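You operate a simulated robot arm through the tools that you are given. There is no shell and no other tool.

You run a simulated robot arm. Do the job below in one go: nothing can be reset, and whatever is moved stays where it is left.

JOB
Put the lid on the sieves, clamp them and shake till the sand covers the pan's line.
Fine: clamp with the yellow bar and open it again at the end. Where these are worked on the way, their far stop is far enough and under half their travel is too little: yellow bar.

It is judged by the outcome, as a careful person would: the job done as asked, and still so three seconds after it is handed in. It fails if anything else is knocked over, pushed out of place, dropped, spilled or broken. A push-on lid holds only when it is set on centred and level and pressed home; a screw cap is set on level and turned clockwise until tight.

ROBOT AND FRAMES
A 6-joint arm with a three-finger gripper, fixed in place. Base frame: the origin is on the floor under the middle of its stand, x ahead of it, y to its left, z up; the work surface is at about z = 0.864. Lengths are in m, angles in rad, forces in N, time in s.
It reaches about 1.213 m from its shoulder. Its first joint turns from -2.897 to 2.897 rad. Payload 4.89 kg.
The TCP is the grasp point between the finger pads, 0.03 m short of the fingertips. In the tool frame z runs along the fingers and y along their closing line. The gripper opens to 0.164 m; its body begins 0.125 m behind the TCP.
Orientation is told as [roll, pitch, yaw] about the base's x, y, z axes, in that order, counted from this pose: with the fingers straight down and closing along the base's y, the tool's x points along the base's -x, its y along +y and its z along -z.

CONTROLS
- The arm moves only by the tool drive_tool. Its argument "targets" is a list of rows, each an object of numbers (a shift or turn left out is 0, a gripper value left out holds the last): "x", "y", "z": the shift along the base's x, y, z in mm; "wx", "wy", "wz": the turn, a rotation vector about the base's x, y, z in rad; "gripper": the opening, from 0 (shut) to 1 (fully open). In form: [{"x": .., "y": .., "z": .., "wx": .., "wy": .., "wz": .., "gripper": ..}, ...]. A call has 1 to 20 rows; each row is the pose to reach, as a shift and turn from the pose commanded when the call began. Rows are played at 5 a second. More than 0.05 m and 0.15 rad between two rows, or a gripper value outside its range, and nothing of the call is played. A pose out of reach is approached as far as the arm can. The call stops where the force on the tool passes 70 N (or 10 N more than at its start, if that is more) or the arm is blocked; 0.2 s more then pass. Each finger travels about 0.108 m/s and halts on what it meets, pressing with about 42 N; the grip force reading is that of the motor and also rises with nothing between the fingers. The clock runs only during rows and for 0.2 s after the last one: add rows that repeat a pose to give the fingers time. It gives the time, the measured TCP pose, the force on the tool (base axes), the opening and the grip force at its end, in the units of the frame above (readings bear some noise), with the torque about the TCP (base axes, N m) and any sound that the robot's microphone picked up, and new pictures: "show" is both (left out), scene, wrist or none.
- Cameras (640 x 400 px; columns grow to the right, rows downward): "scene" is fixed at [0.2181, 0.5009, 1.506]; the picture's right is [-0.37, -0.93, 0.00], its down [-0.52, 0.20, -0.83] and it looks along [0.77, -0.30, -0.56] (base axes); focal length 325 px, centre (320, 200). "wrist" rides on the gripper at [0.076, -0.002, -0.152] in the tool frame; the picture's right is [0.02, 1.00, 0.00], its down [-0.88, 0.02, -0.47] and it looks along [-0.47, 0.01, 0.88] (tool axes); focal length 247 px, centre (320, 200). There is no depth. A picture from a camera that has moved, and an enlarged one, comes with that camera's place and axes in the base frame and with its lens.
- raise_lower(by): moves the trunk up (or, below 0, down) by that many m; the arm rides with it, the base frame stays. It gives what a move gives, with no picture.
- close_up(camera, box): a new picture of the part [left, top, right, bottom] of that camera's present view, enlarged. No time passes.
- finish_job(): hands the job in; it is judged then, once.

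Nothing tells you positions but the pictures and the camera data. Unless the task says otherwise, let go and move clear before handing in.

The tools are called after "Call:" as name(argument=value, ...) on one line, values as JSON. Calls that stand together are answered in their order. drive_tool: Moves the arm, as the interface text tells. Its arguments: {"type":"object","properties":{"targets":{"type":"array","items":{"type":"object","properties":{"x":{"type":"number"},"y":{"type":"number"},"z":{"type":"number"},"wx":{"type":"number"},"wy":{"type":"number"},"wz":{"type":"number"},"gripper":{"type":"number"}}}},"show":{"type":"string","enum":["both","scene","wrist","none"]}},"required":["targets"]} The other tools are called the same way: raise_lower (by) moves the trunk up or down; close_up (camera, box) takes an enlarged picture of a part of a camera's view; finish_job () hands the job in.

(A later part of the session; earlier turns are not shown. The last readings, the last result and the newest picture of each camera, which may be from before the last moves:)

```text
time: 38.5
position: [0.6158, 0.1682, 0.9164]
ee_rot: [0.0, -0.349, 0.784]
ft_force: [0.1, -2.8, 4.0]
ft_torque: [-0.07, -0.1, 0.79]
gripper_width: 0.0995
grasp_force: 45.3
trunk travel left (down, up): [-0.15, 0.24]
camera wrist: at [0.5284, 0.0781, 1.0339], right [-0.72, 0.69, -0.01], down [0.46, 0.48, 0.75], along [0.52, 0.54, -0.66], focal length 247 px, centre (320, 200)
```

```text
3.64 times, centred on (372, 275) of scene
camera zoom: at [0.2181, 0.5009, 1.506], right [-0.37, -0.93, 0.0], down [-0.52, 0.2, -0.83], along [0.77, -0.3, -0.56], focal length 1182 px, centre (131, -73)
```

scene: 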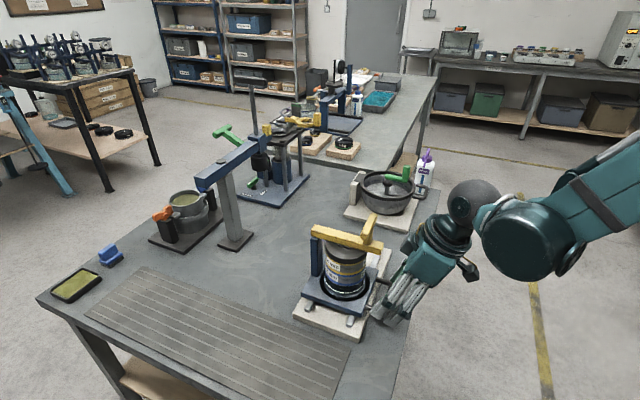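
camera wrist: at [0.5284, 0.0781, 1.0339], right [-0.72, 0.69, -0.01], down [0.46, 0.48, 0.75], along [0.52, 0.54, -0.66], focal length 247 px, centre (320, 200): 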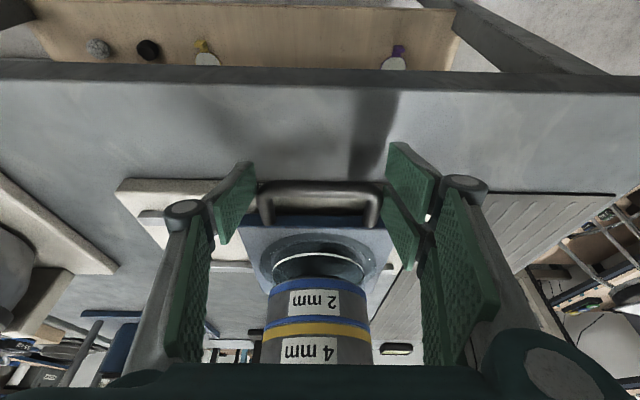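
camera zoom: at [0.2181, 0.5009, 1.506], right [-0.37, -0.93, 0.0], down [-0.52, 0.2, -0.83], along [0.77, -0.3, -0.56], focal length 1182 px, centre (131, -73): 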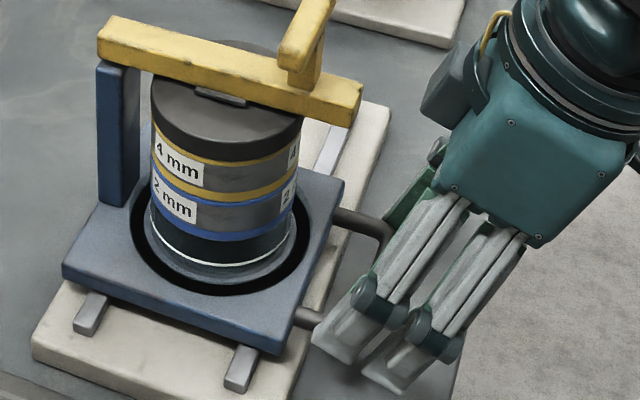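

The handle is gripped firmly at 0.0995 m. I'll start with a gentle test slide along the rails, away from the near end, and watch the force.

Call:
drive_tool(targets=[{"x": 5, "y": -5}, {"x": 12, "y": -12}, {"x": 21, "y": -21}, {"x": 30, "y": -30}, {"x": 30, "y": -30}])

Call:
close_up(camera="scene", box=[300, 220, 444, 330])

```text
time: 39.7
position: [0.6459, 0.1377, 0.9159]
ee_rot: [0.0, -0.348, 0.785]
ft_force: [4.5, 4.6, 15.5]
ft_torque: [0.66, -0.13, 0.34]
gripper_width: 0.0989
grasp_force: 45.6
trunk travel left (down, up): [-0.15, 0.24]
camera wrist: at [0.5584, 0.048, 1.0339], right [-0.72, 0.69, -0.01], down [0.46, 0.48, 0.75], along [0.52, 0.54, -0.66], focal length 247 px, centre (320, 200)
```

scene: 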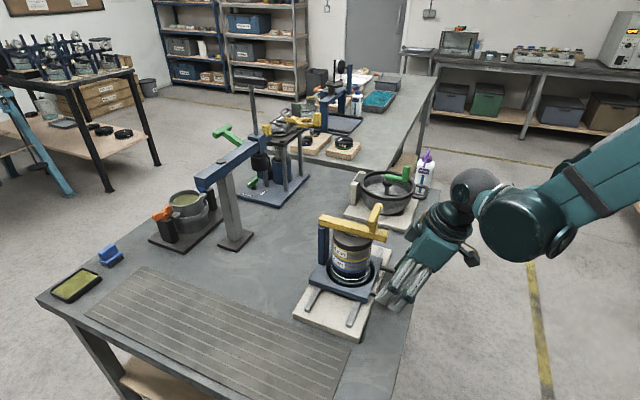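
wrist: 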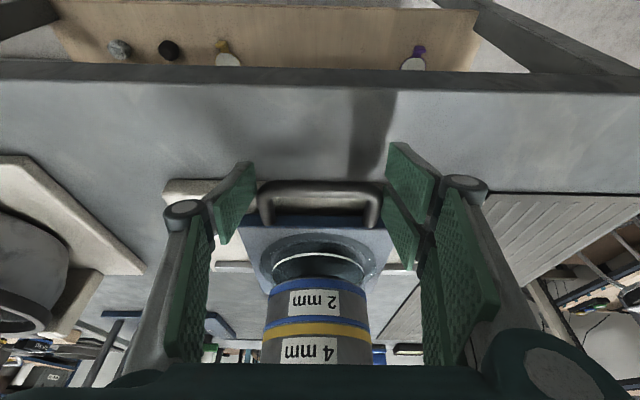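

```text
3.64 times, centred on (372, 275) of scene
camera zoom: at [0.2181, 0.5009, 1.506], right [-0.37, -0.93, 0.0], down [-0.52, 0.2, -0.83], along [0.77, -0.3, -0.56], focal length 1182 px, centre (131, -73)
```

zoom: 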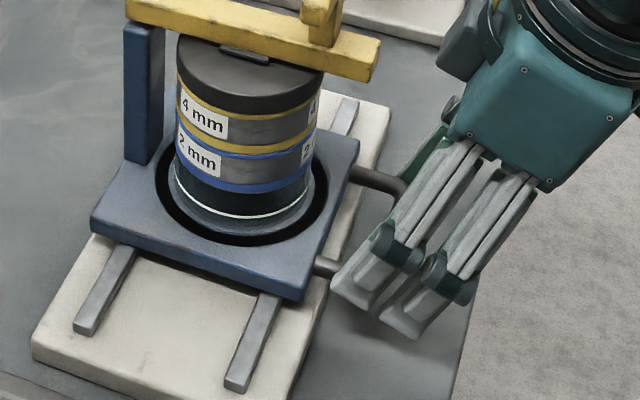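

The carriage slides freely with about 42 mm of stroke. I'll begin shaking at a moderate pace.

Call:
drive_tool(targets=[{"x": -14, "y": 14}, {"x": -28, "y": 28}, {"x": -14, "y": 14}, {"x": 0, "y": 0}, {"x": -14, "y": 14}, {"x": -28, "y": 28}, {"x": -14, "y": 14}, {"x": 0, "y": 0}, {"x": -14, "y": 14}, {"x": -28, "y": 28}, {"x": -14, "y": 14}, {"x": 0, "y": 0}, {"x": -14, "y": 14}, {"x": -28, "y": 28}, {"x": -14, "y": 14}, {"x": 0, "y": 0}])

Call:
close_up(camera="scene", box=[312, 215, 392, 295])

Call:
close_up(camera="wrist", box=[230, 170, 410, 290])

```text
time: 43.1
position: [0.6485, 0.1367, 0.9155]
ee_rot: [0.0, -0.353, 0.786]
ft_force: [0.5, 5.1, 4.9]
ft_torque: [0.88, -1.0, -0.12]
gripper_width: 0.0993
grasp_force: 45.7
trunk travel left (down, up): [-0.15, 0.24]
camera wrist: at [0.561, 0.0481, 1.0339], right [-0.72, 0.69, -0.01], down [0.46, 0.48, 0.75], along [0.52, 0.54, -0.66], focal length 247 px, centre (320, 200)
```

scene: 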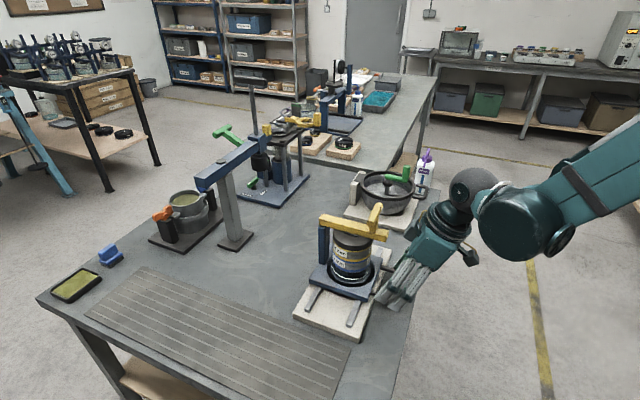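
wrist: 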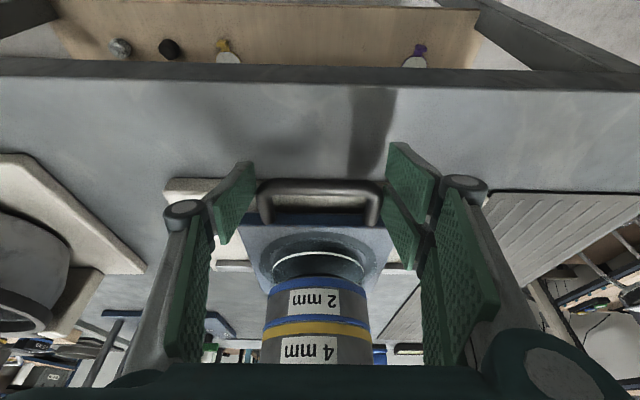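

```text
5.00 times, centred on (352, 255) of scene
camera zoom: at [0.2181, 0.5009, 1.506], right [-0.37, -0.93, 0.0], down [-0.52, 0.2, -0.83], along [0.77, -0.3, -0.56], focal length 1625 px, centre (160, -75)
```

zoom: 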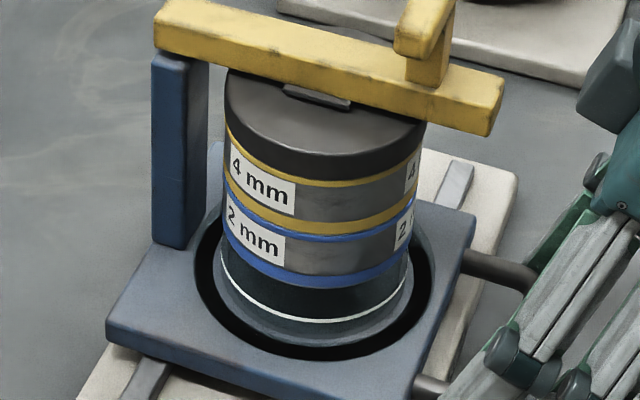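

```text
3.33 times, centred on (320, 230) of wrist
camera zoom: at [0.561, 0.0481, 1.0339], right [-0.72, 0.69, -0.01], down [0.46, 0.48, 0.75], along [0.52, 0.54, -0.66], focal length 823 px, centre (320, 100)
```

zoom: 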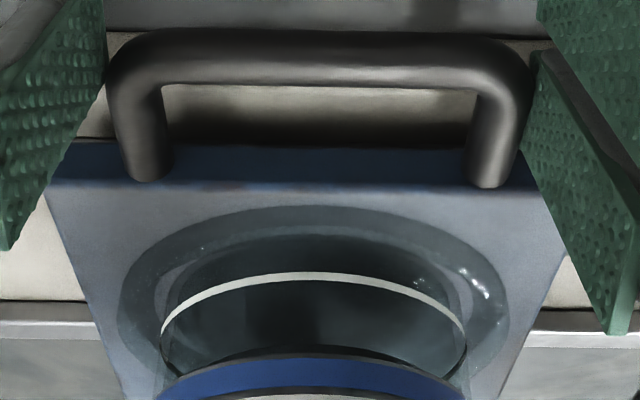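

No sand is visible in the pan yet, so I'll shake faster with one stroke per row.

Call:
drive_tool(targets=[{"x": -26, "y": 26}, {"x": 0, "y": 0}, {"x": -26, "y": 26}, {"x": 0, "y": 0}, {"x": -26, "y": 26}, {"x": 0, "y": 0}, {"x": -26, "y": 26}, {"x": 0, "y": 0}, {"x": -26, "y": 26}, {"x": 0, "y": 0}, {"x": -26, "y": 26}, {"x": 0, "y": 0}])

Call:
close_up(camera="scene", box=[312, 215, 392, 295])

Call:
close_up(camera="wrist", box=[230, 170, 410, 290])

```text
time: 45.7
position: [0.6449, 0.1384, 0.917]
ee_rot: [0.001, -0.351, 0.782]
ft_force: [-11.5, -4.9, 0.2]
ft_torque: [-0.5, -0.05, -0.86]
gripper_width: 0.099
grasp_force: 45.4
trunk travel left (down, up): [-0.15, 0.24]
camera wrist: at [0.5573, 0.049, 1.0346], right [-0.72, 0.69, -0.01], down [0.46, 0.48, 0.75], along [0.52, 0.53, -0.67], focal length 247 px, centre (320, 200)
```

scene: 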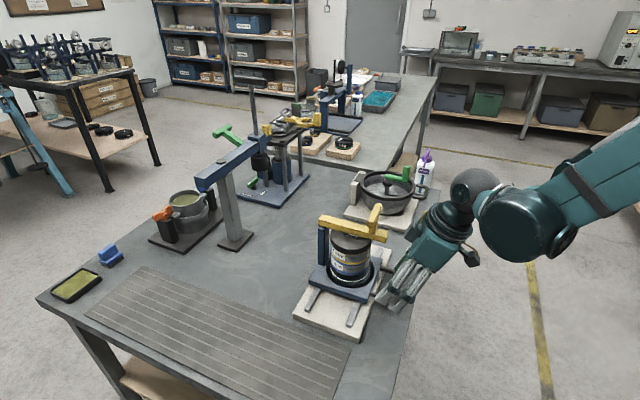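
wrist: 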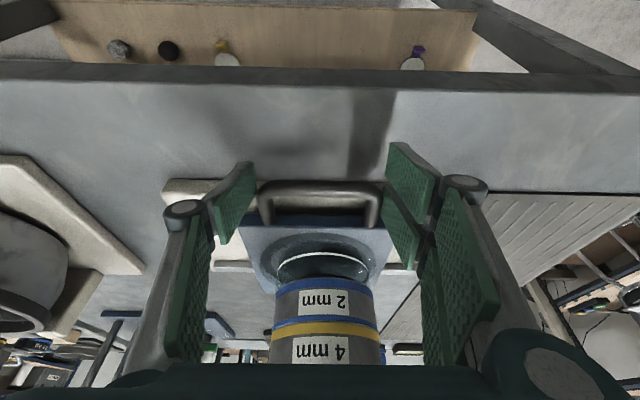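

```text
5.00 times, centred on (352, 255) of scene
camera zoom: at [0.2181, 0.5009, 1.506], right [-0.37, -0.93, 0.0], down [-0.52, 0.2, -0.83], along [0.77, -0.3, -0.56], focal length 1625 px, centre (160, -75)
```

zoom: 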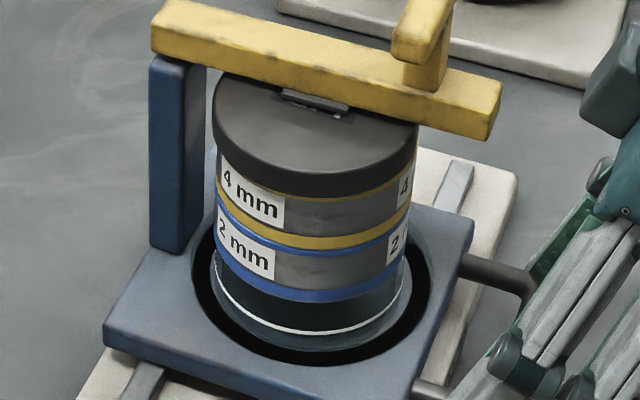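

```text
3.33 times, centred on (320, 230) of wrist
camera zoom: at [0.5573, 0.049, 1.0346], right [-0.72, 0.69, -0.01], down [0.46, 0.48, 0.75], along [0.52, 0.53, -0.67], focal length 823 px, centre (320, 100)
```

zoom: 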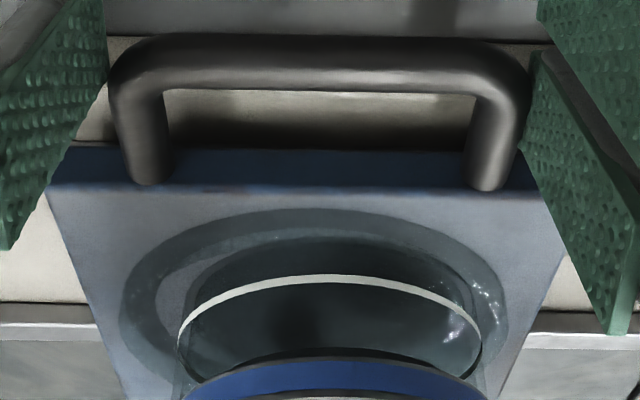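

The faster strokes shifted the stack a few millimetres in its recess, though the lid is still concentric. I'll look closely at the pan, the pad and the lid before continuing.

Call:
close_up(camera="scene", box=[330, 252, 378, 282])

Call:
close_up(camera="scene", box=[322, 210, 386, 250])

Call:
close_up(camera="wrist", box=[260, 230, 380, 305])

```text
13.33 times, centred on (354, 267) of scene
camera zoom: at [0.2181, 0.5009, 1.506], right [-0.37, -0.93, 0.0], down [-0.52, 0.2, -0.83], along [0.77, -0.3, -0.56], focal length 4334 px, centre (-133, -693)
```

zoom: 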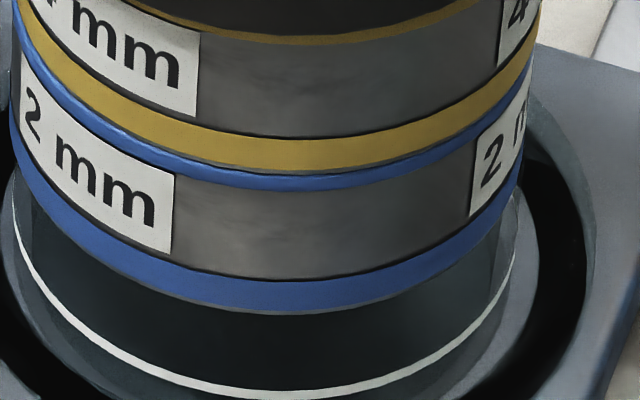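

```text
10.00 times, centred on (354, 230) of scene
camera zoom: at [0.2181, 0.5009, 1.506], right [-0.37, -0.93, 0.0], down [-0.52, 0.2, -0.83], along [0.77, -0.3, -0.56], focal length 3250 px, centre (-20, -100)
```

zoom: 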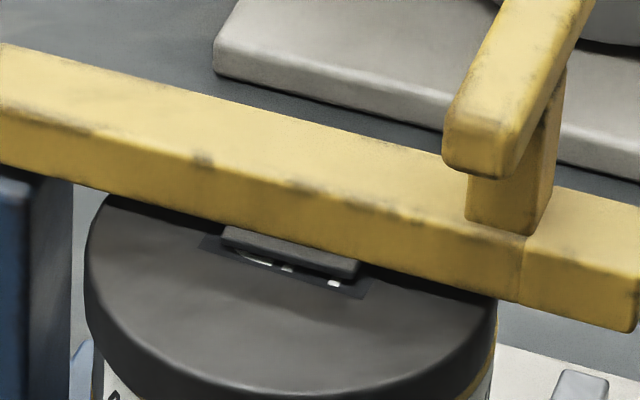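

```text
5.33 times, centred on (320, 268) of wrist
camera zoom: at [0.5573, 0.049, 1.0346], right [-0.72, 0.69, -0.01], down [0.46, 0.48, 0.75], along [0.52, 0.53, -0.67], focal length 1317 px, centre (320, -160)
```

zoom: 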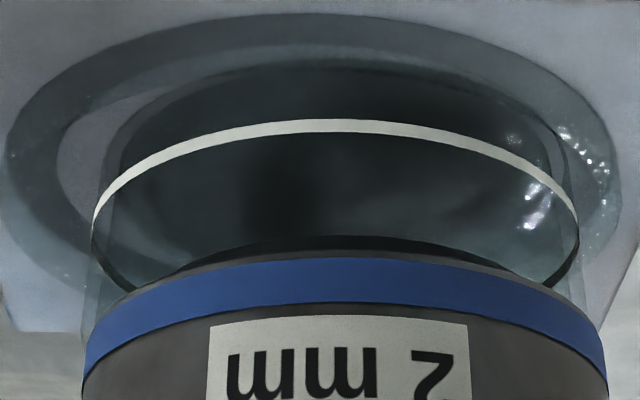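

The pan is still empty. I'll find the far end of the carriage travel gently so I can use longer strokes.

Call:
drive_tool(targets=[{"x": 4, "y": -4}, {"x": 8, "y": -8}, {"x": 12, "y": -12}, {"x": 16, "y": -16}, {"x": 20, "y": -20}, {"x": 20, "y": -20}])

Call:
close_up(camera="scene", box=[292, 210, 420, 340])

```text
time: 47.1
position: [0.6659, 0.117, 0.9176]
ee_rot: [0.002, -0.351, 0.787]
ft_force: [-21.5, -20.7, 8.8]
ft_torque: [0.12, 0.24, 0.22]
gripper_width: 0.0991
grasp_force: 45.1
trunk travel left (down, up): [-0.15, 0.24]
camera wrist: at [0.5785, 0.0277, 1.0343], right [-0.72, 0.69, -0.01], down [0.46, 0.48, 0.75], along [0.52, 0.54, -0.66], focal length 247 px, centre (320, 200)
```

scene: 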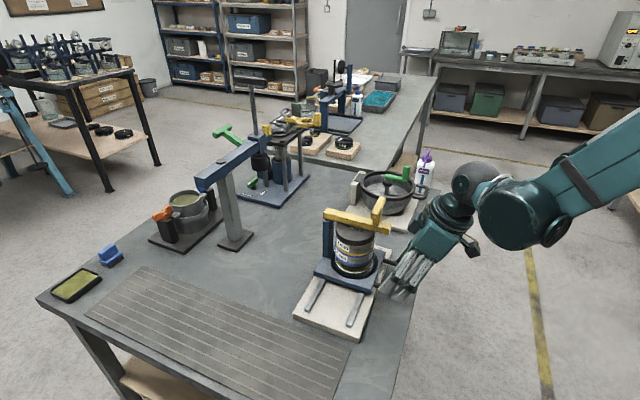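
wrist: 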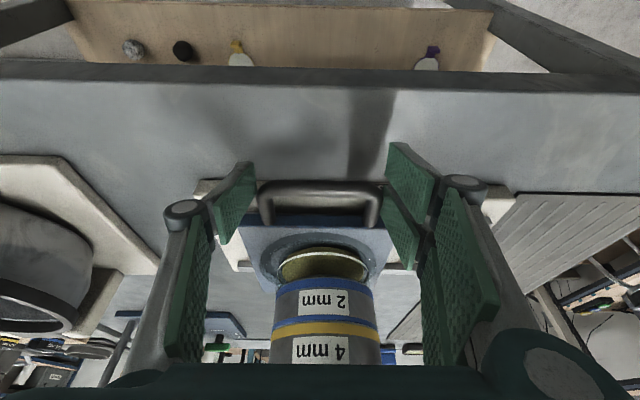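

```text
3.08 times, centred on (356, 275) of scene
camera zoom: at [0.2181, 0.5009, 1.506], right [-0.37, -0.93, 0.0], down [-0.52, 0.2, -0.83], along [0.77, -0.3, -0.56], focal length 1000 px, centre (209, -31)
```

zoom: 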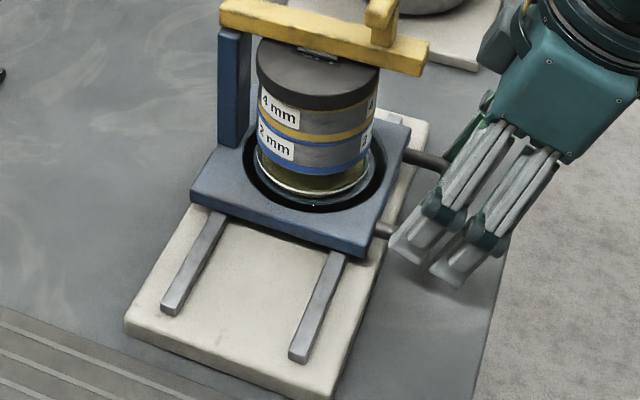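

Sand has now appeared in the pan. I'll zoom in to compare its level with the line.

Call:
close_up(camera="scene", box=[332, 242, 380, 282])

Call:
close_up(camera="wrist", box=[260, 225, 380, 300])

Call:
close_up(camera="scene", box=[322, 205, 402, 255])

```text
10.00 times, centred on (356, 262) of scene
camera zoom: at [0.2181, 0.5009, 1.506], right [-0.37, -0.93, 0.0], down [-0.52, 0.2, -0.83], along [0.77, -0.3, -0.56], focal length 3250 px, centre (-40, -420)
```

zoom: 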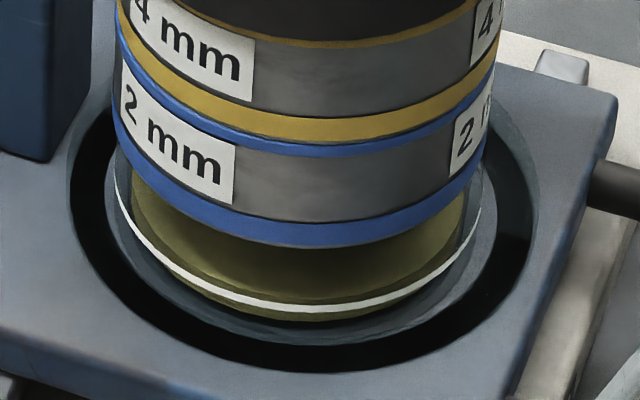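

```text
5.33 times, centred on (320, 262) of wrist
camera zoom: at [0.5785, 0.0277, 1.0343], right [-0.72, 0.69, -0.01], down [0.46, 0.48, 0.75], along [0.52, 0.54, -0.66], focal length 1317 px, centre (320, -133)
```

zoom: 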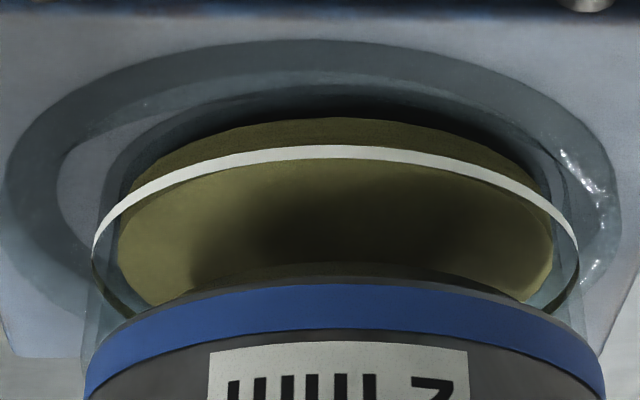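

```text
8.00 times, centred on (362, 230) of scene
camera zoom: at [0.2181, 0.5009, 1.506], right [-0.37, -0.93, 0.0], down [-0.52, 0.2, -0.83], along [0.77, -0.3, -0.56], focal length 2600 px, centre (-16, -40)
```

zoom: 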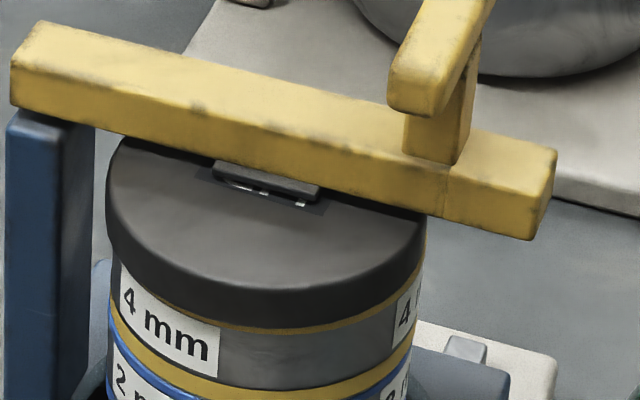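

The sand level looks very close to the line. I'll hold still briefly to see whether it's still settling, then compare again.

Call:
drive_tool(targets=[{"x": 0}, {"x": 0}, {"x": 0}], show="none")

Call:
close_up(camera="wrist", box=[275, 238, 365, 294])

Call:
close_up(camera="scene", box=[338, 255, 378, 280])

```text
time: 47.9
position: [0.6668, 0.1169, 0.9163]
ee_rot: [-0.001, -0.352, 0.785]
ft_force: [-22.3, -23.4, 6.9]
ft_torque: [0.01, 0.39, 0.28]
gripper_width: 0.0991
grasp_force: 45.0
trunk travel left (down, up): [-0.15, 0.24]
```

```text
7.11 times, centred on (320, 266) of wrist
camera zoom: at [0.5786, 0.0277, 1.0343], right [-0.72, 0.69, -0.01], down [0.46, 0.48, 0.75], along [0.52, 0.54, -0.66], focal length 1756 px, centre (320, -269)
```

zoom: 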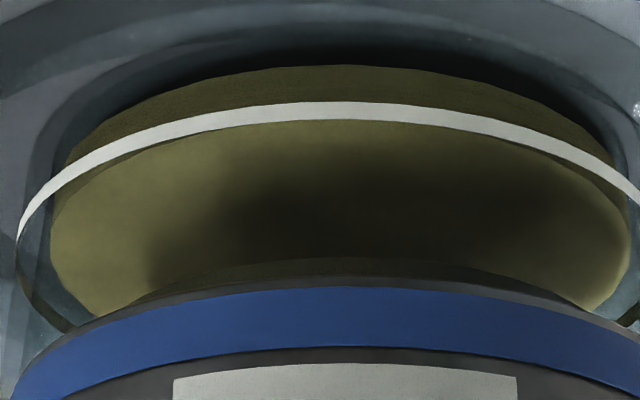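

```text
16.00 times, centred on (358, 268) of scene
camera zoom: at [0.2181, 0.5009, 1.506], right [-0.37, -0.93, 0.0], down [-0.52, 0.2, -0.83], along [0.77, -0.3, -0.56], focal length 5200 px, centre (-288, -880)
```

zoom: 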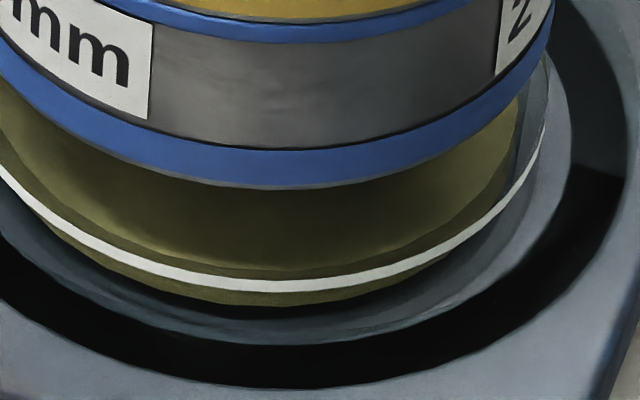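

The sand is right at the line, perhaps a millimetre below, so a bit more shaking is needed. I'll do a few moderate strokes with a small sideways correction to ease the binding at the far end.

Call:
drive_tool(targets=[{"x": -16, "y": 14}, {"x": -31, "y": 29}, {"x": -45, "y": 45}, {"x": -31, "y": 29}, {"x": -16, "y": 14}, {"x": -5, "y": 3}, {"x": -16, "y": 14}, {"x": -31, "y": 29}, {"x": -45, "y": 45}, {"x": -31, "y": 29}, {"x": -16, "y": 14}, {"x": -5, "y": 3}, {"x": -16, "y": 14}, {"x": -31, "y": 29}, {"x": -45, "y": 45}, {"x": -31, "y": 29}, {"x": -21, "y": 19}, {"x": -21, "y": 19}])

Call:
close_up(camera="wrist", box=[275, 238, 365, 294])

Call:
close_up(camera="scene", box=[325, 250, 381, 285])

Call:
close_up(camera="scene", box=[300, 200, 396, 300])

```text
time: 51.7
position: [0.6462, 0.1361, 0.9161]
ee_rot: [0.001, -0.351, 0.785]
ft_force: [-12.6, -15.9, -3.0]
ft_torque: [0.03, 0.66, 0.38]
gripper_width: 0.0991
grasp_force: 45.6
trunk travel left (down, up): [-0.15, 0.24]
camera wrist: at [0.5586, 0.0473, 1.0343], right [-0.72, 0.69, -0.01], down [0.46, 0.48, 0.75], along [0.52, 0.53, -0.66], focal length 247 px, centre (320, 200)
```

scene: 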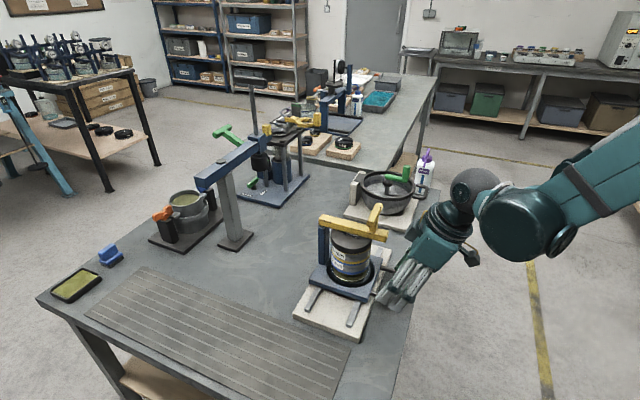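
wrist: 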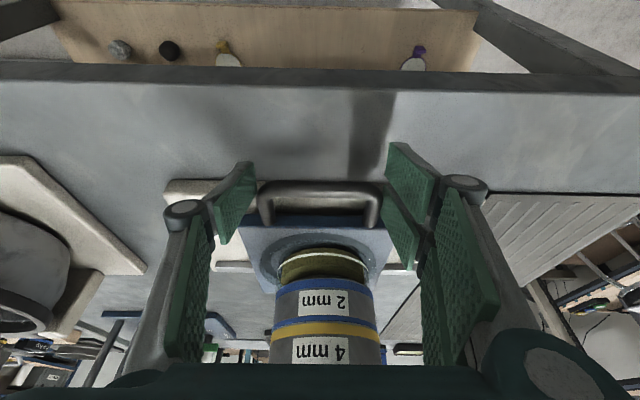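

```text
7.11 times, centred on (320, 266) of wrist
camera zoom: at [0.5586, 0.0473, 1.0343], right [-0.72, 0.69, -0.01], down [0.46, 0.48, 0.75], along [0.52, 0.53, -0.66], focal length 1756 px, centre (320, -269)
```

zoom: 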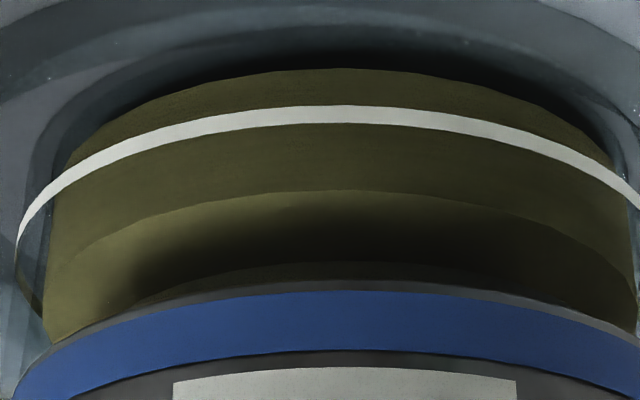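

```text
11.43 times, centred on (353, 268) of scene
camera zoom: at [0.2181, 0.5009, 1.506], right [-0.37, -0.93, 0.0], down [-0.52, 0.2, -0.83], along [0.77, -0.3, -0.56], focal length 3715 px, centre (-57, -571)
```

zoom: 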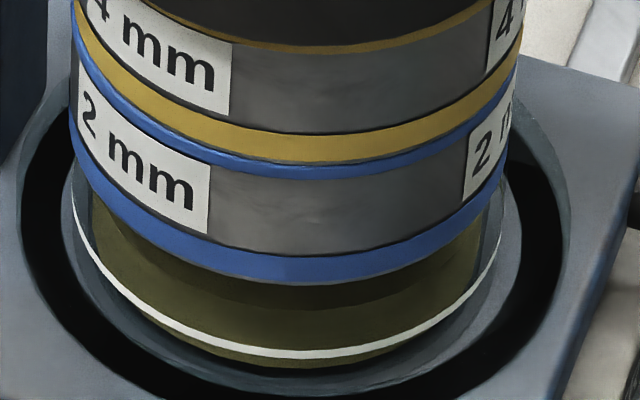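

```text
4.00 times, centred on (348, 250) of scene
camera zoom: at [0.2181, 0.5009, 1.506], right [-0.37, -0.93, 0.0], down [-0.52, 0.2, -0.83], along [0.77, -0.3, -0.56], focal length 1300 px, centre (208, 0)
```

zoom: 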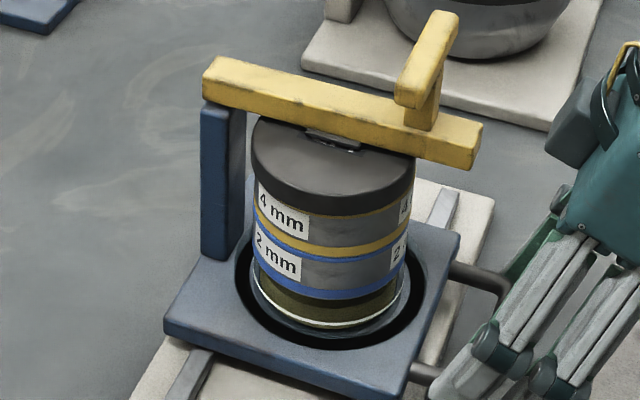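

The sand's surface is now about 8 mm above the line all round, so the shaking is done. I'll slide the carriage slowly back to where it started, then let go of the handle.

Call:
drive_tool(targets=[{"x": -8, "y": 7}, {"x": -16, "y": 15}, {"x": -23, "y": 22}, {"x": -31, "y": 30}, {"x": -31, "y": 30}, {"x": -31, "y": 30, "gripper": 0.65}, {"x": -31, "y": 30, "gripper": 0.82}, {"x": -31, "y": 30, "gripper": 0.82}])

Call:
close_up(camera="wrist", box=[180, 140, 460, 315])

Call:
close_up(camera="scene", box=[290, 200, 418, 330])

```text
time: 53.5
position: [0.6148, 0.1673, 0.9136]
ee_rot: [0.0, -0.352, 0.785]
ft_force: [0.6, -0.3, 0.2]
ft_torque: [-0.01, -0.02, -0.02]
gripper_width: 0.1344
grasp_force: 0.1
trunk travel left (down, up): [-0.15, 0.24]
camera wrist: at [0.5275, 0.0774, 1.0327], right [-0.72, 0.69, -0.01], down [0.46, 0.48, 0.75], along [0.52, 0.54, -0.66], focal length 247 px, centre (320, 200)
```

scene: 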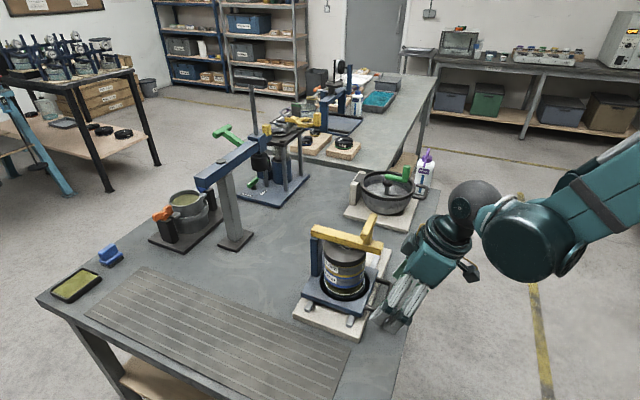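
wrist: 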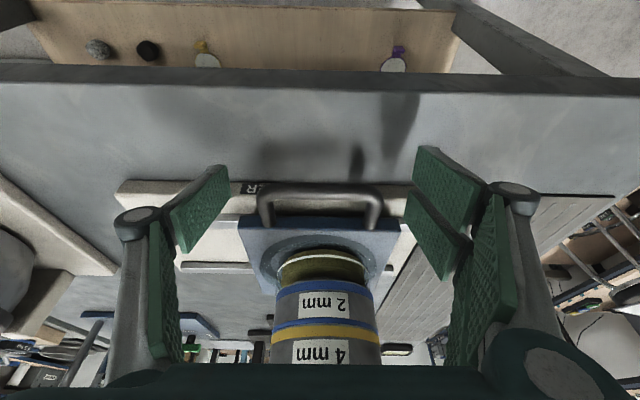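

```text
2.29 times, centred on (320, 228) of wrist
camera zoom: at [0.5275, 0.0774, 1.0327], right [-0.72, 0.69, -0.01], down [0.46, 0.48, 0.75], along [0.52, 0.54, -0.66], focal length 564 px, centre (320, 137)
```

zoom: 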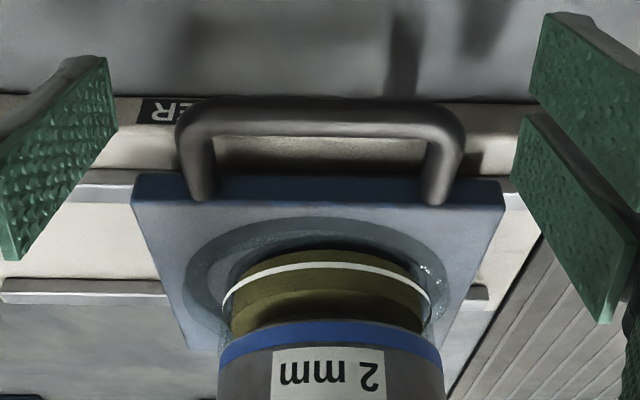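

```text
3.08 times, centred on (354, 265) of scene
camera zoom: at [0.2181, 0.5009, 1.506], right [-0.37, -0.93, 0.0], down [-0.52, 0.2, -0.83], along [0.77, -0.3, -0.56], focal length 1000 px, centre (215, 0)
```

zoom: 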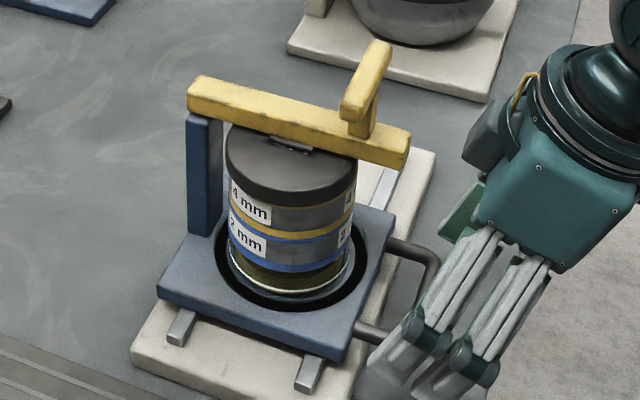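

The handle is released. I'll lift clear and straighten the tool, then set up to open the bar by hooking the closed fingers under the T from its side.

Call:
drive_tool(targets=[{"z": 40}, {"z": 85}, {"z": 130}, {"z": 175}, {"z": 220}, {"z": 265}, {"z": 310}, {"z": 335, "wx": -0.0823, "wy": 0.0823}, {"z": 335, "wx": -0.1645, "wy": 0.1645, "gripper": 0.4}, {"z": 335, "wx": -0.2468, "wy": 0.2468, "gripper": 0}, {"z": 335, "wx": -0.2468, "wy": 0.2468, "gripper": 0}, {"z": 335, "wx": -0.2468, "wy": 0.2468, "gripper": 0}, {"z": 335, "wx": -0.2468, "wy": 0.2468, "gripper": 0}])

Call:
close_up(camera="scene", box=[290, 200, 418, 330])

Call:
close_up(camera="wrist", box=[240, 80, 400, 200])

```text
time: 56.3
position: [0.6148, 0.1663, 1.2484]
ee_rot: [0.0, -0.002, 0.784]
ft_force: [0.5, -0.2, -0.8]
ft_torque: [0.02, -0.01, -0.01]
gripper_width: 0.0
grasp_force: 42.6
trunk travel left (down, up): [-0.15, 0.24]
camera wrist: at [0.5607, 0.111, 1.4032], right [-0.72, 0.69, 0.0], down [0.61, 0.64, 0.47], along [0.33, 0.34, -0.88], focal length 247 px, centre (320, 200)
```

scene: 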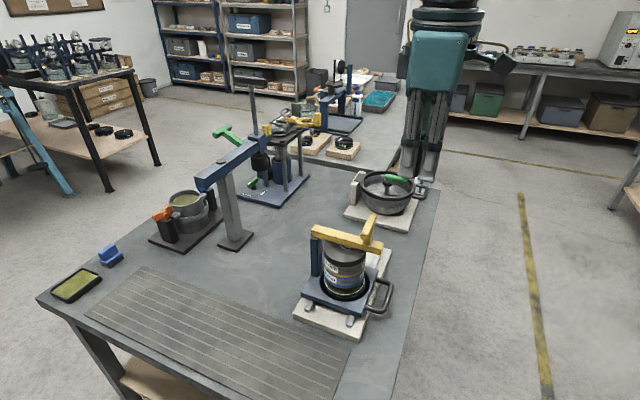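
wrist: 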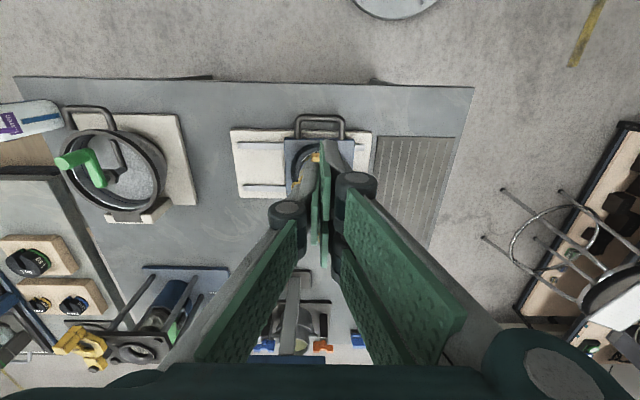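

```text
3.08 times, centred on (354, 265) of scene
camera zoom: at [0.2181, 0.5009, 1.506], right [-0.37, -0.93, 0.0], down [-0.52, 0.2, -0.83], along [0.77, -0.3, -0.56], focal length 1000 px, centre (215, 0)
```

zoom: 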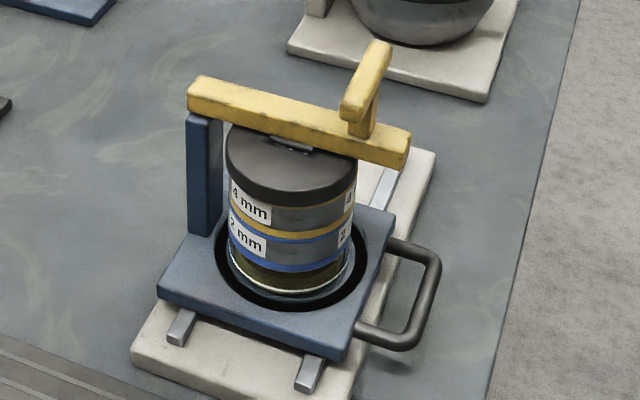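

```text
3.33 times, centred on (320, 140) of wrist
camera zoom: at [0.5607, 0.111, 1.4032], right [-0.72, 0.69, 0.0], down [0.61, 0.64, 0.47], along [0.33, 0.34, -0.88], focal length 823 px, centre (320, 400)
```

zoom: 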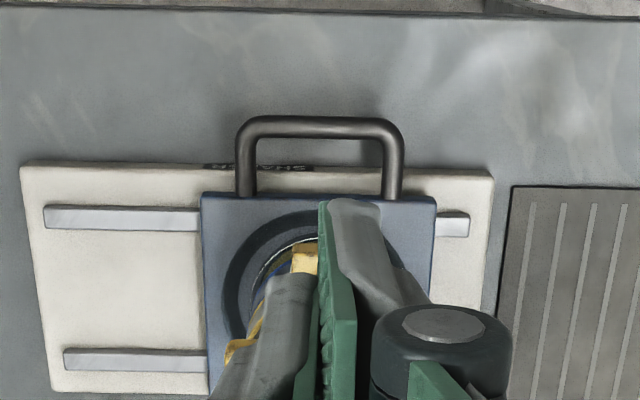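

Everything is stable. I'll move to the side of the stack and rotate the closed gripper towards horizontal, pointing along the T's crossbar.

Call:
drive_tool(targets=[{"x": -8, "y": 14, "wx": -0.099, "wy": -0.099, "gripper": 0}, {"x": -15, "y": 29, "wx": -0.198, "wy": -0.198}, {"x": -23, "y": 43, "wx": -0.297, "wy": -0.297}, {"x": -30, "y": 58, "wx": -0.396, "wy": -0.396}, {"x": -38, "y": 72, "wx": -0.495, "wy": -0.495}, {"x": -45, "y": 86, "wx": -0.594, "wy": -0.594}, {"x": -53, "y": 101, "wx": -0.693, "wy": -0.693}, {"x": -60, "y": 115, "wx": -0.792, "wy": -0.792}, {"x": -68, "y": 130, "wx": -0.891, "wy": -0.891}, {"x": -75, "y": 144, "wx": -0.99, "wy": -0.99}, {"x": -75, "y": 144, "wx": -0.99, "wy": -0.99}])

```text
time: 58.7
position: [0.5394, 0.3108, 1.2494]
ee_rot: [-1.402, 0.001, 0.788]
ft_force: [-0.1, 0.2, -0.3]
ft_torque: [-0.05, -0.02, -0.07]
gripper_width: 0.0003
grasp_force: 42.0
trunk travel left (down, up): [-0.15, 0.24]
camera wrist: at [0.3785, 0.3624, 1.2783], right [-0.13, 0.1, -0.99], down [0.29, 0.96, 0.06], along [0.95, -0.28, -0.16], focal length 247 px, centre (320, 200)
```

scene: 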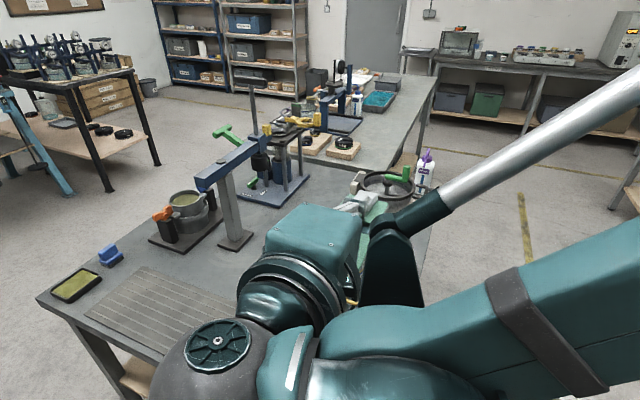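
wrist: 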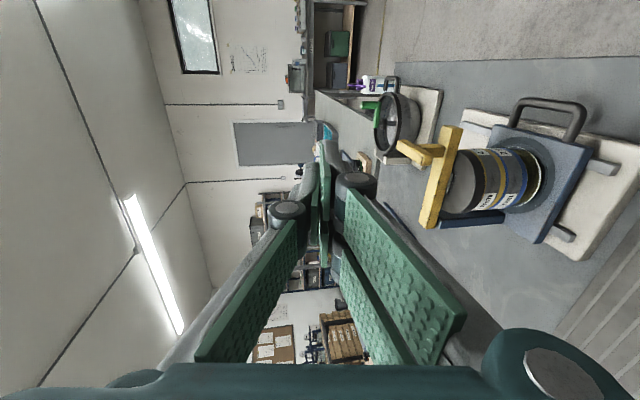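

The arm reached the horizontal pose. I'll zoom the wrist view to locate the T, the bar and the lid from this side.

Call:
close_up(camera="wrist", box=[370, 90, 530, 250])

Call:
close_up(camera="scene", box=[240, 150, 440, 320])

```text
2.50 times, centred on (450, 170) of wrist
camera zoom: at [0.3785, 0.3624, 1.2783], right [-0.13, 0.1, -0.99], down [0.29, 0.96, 0.06], along [0.95, -0.28, -0.16], focal length 617 px, centre (-5, 275)
```

zoom: 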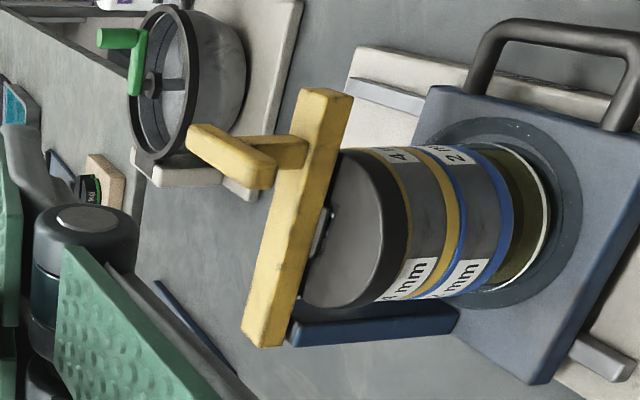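

```text
2.35 times, centred on (340, 235) of scene
camera zoom: at [0.2181, 0.5009, 1.506], right [-0.37, -0.93, 0.0], down [-0.52, 0.2, -0.83], along [0.77, -0.3, -0.56], focal length 765 px, centre (273, 118)
```

zoom: 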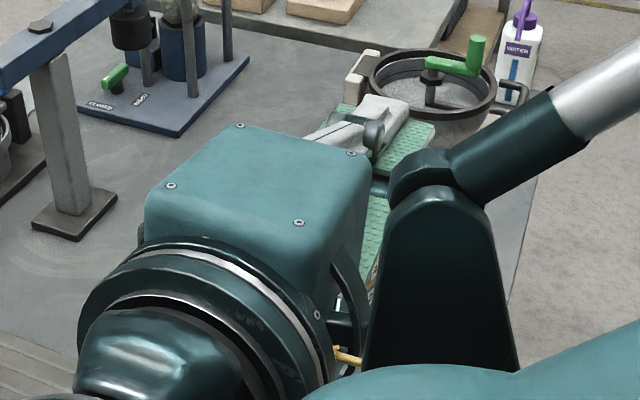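

I can read the T clearly from here: its underside is at about z 1.089, the bar top is near 1.058, and its near end is about 85 mm ahead of the fingertips. I'll level the fingers and lower to just under the T's height, still to its side.

Call:
drive_tool(targets=[{"x": 3, "y": 3, "z": -30, "wx": -0.03, "wy": -0.03}, {"x": 6, "y": 6, "z": -65, "wx": -0.06, "wy": -0.06}, {"x": 9, "y": 9, "z": -100, "wx": -0.09, "wy": -0.09}, {"x": 10.6, "y": 10.6, "z": -135, "wx": -0.12, "wy": -0.12}, {"x": 10.6, "y": 10.6, "z": -165, "wx": -0.12, "wy": -0.12}, {"x": 10.6, "y": 10.6, "z": -186, "wx": -0.12, "wy": -0.12}, {"x": 10.6, "y": 10.6, "z": -186, "wx": -0.12, "wy": -0.12}])

Call:
close_up(camera="wrist", box=[280, 80, 440, 220])

```text
time: 60.3
position: [0.5501, 0.3227, 1.0644]
ee_rot: [-1.571, 0.002, 0.789]
ft_force: [-0.4, -0.6, -0.2]
ft_torque: [0.0, -0.04, 0.0]
gripper_width: 0.0
grasp_force: 41.4
trunk travel left (down, up): [-0.15, 0.24]
camera wrist: at [0.3873, 0.3755, 1.0672], right [-0.02, -0.01, -1.0], down [0.29, 0.96, -0.02], along [0.96, -0.29, -0.01], focal length 247 px, centre (320, 200)
```

scene: 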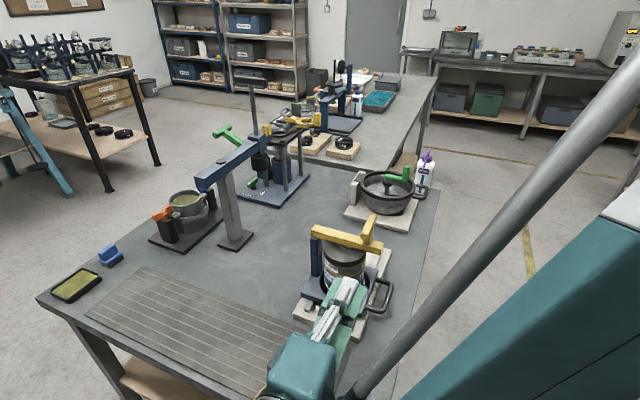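
wrist: 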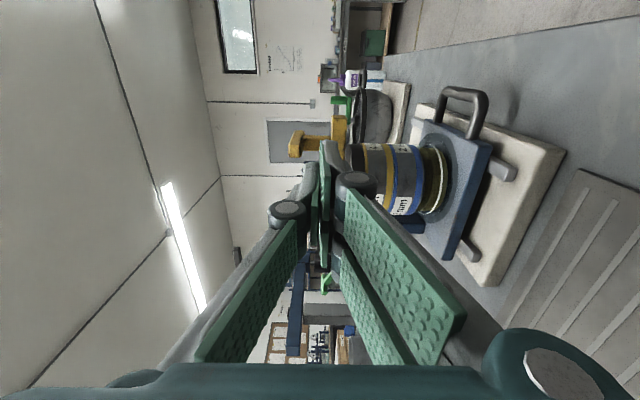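

```text
2.86 times, centred on (360, 150) of wrist
camera zoom: at [0.3873, 0.3755, 1.0672], right [-0.02, -0.01, -1.0], down [0.29, 0.96, -0.02], along [0.96, -0.29, -0.01], focal length 706 px, centre (206, 343)
```

zoom: 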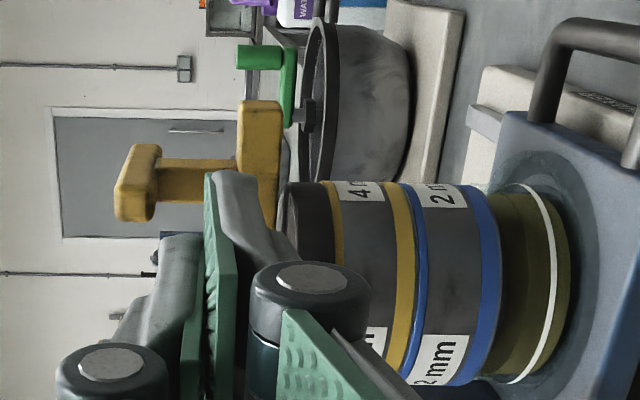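

This side view shows the T's underside at about z 1.083 and the fingertip's upper face just below it. I'll lower 7 mm more, shift slightly outward and slide in beneath the T, stopping short to check.

Call:
drive_tool(targets=[{"x": -4.5, "y": -4.5, "z": -7}, {"x": 13, "y": -22, "z": -7}, {"x": 31, "y": -40, "z": -7}, {"x": 45, "y": -54, "z": -7}, {"x": 53, "y": -62, "z": -7}, {"x": 53, "y": -62, "z": -7}])

Call:
close_up(camera="wrist", box=[260, 100, 420, 220])

Call:
close_up(camera="scene", box=[300, 200, 396, 290])

```text
time: 61.7
position: [0.6032, 0.2591, 1.0586]
ee_rot: [-1.571, 0.0, 0.788]
ft_force: [0.0, 0.1, -0.1]
ft_torque: [-0.02, 0.0, -0.01]
gripper_width: 0.0
grasp_force: 41.8
trunk travel left (down, up): [-0.15, 0.24]
camera wrist: at [0.4408, 0.3126, 1.0605], right [-0.02, -0.01, -1.0], down [0.29, 0.96, -0.02], along [0.96, -0.29, -0.01], focal length 247 px, centre (320, 200)
```

scene: 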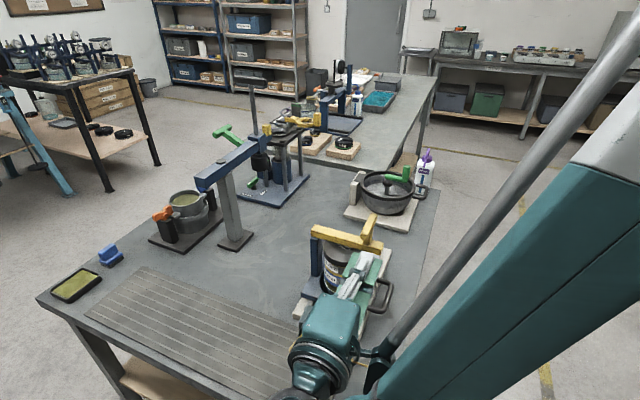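
wrist: 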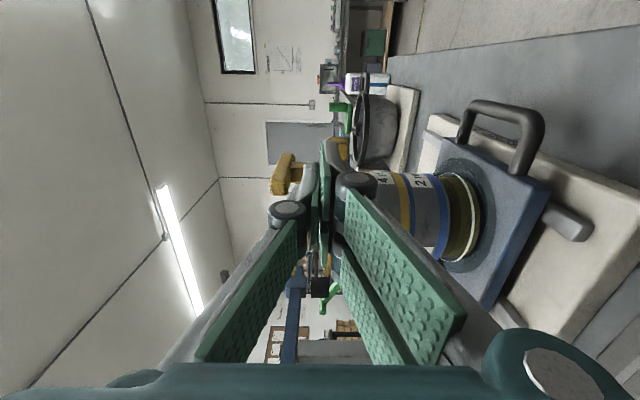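

```text
3.33 times, centred on (340, 160) of wrist
camera zoom: at [0.4408, 0.3126, 1.0605], right [-0.02, -0.01, -1.0], down [0.29, 0.96, -0.02], along [0.96, -0.29, -0.01], focal length 823 px, centre (253, 333)
```

zoom: 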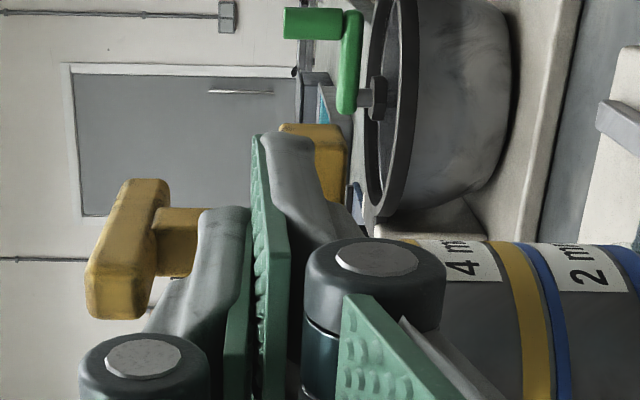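

```text
4.44 times, centred on (348, 245) of scene
camera zoom: at [0.2181, 0.5009, 1.506], right [-0.37, -0.93, 0.0], down [-0.52, 0.2, -0.83], along [0.77, -0.3, -0.56], focal length 1445 px, centre (196, 0)
```

zoom: 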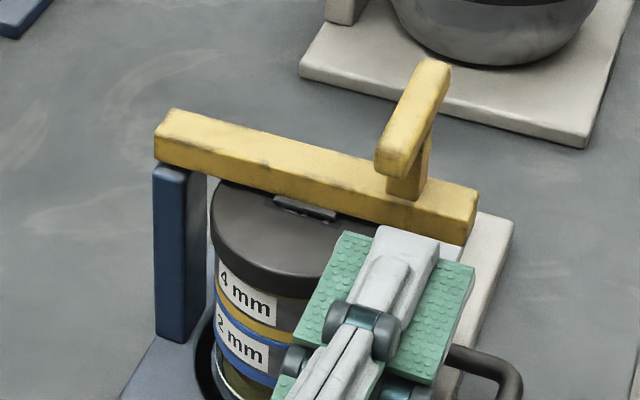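

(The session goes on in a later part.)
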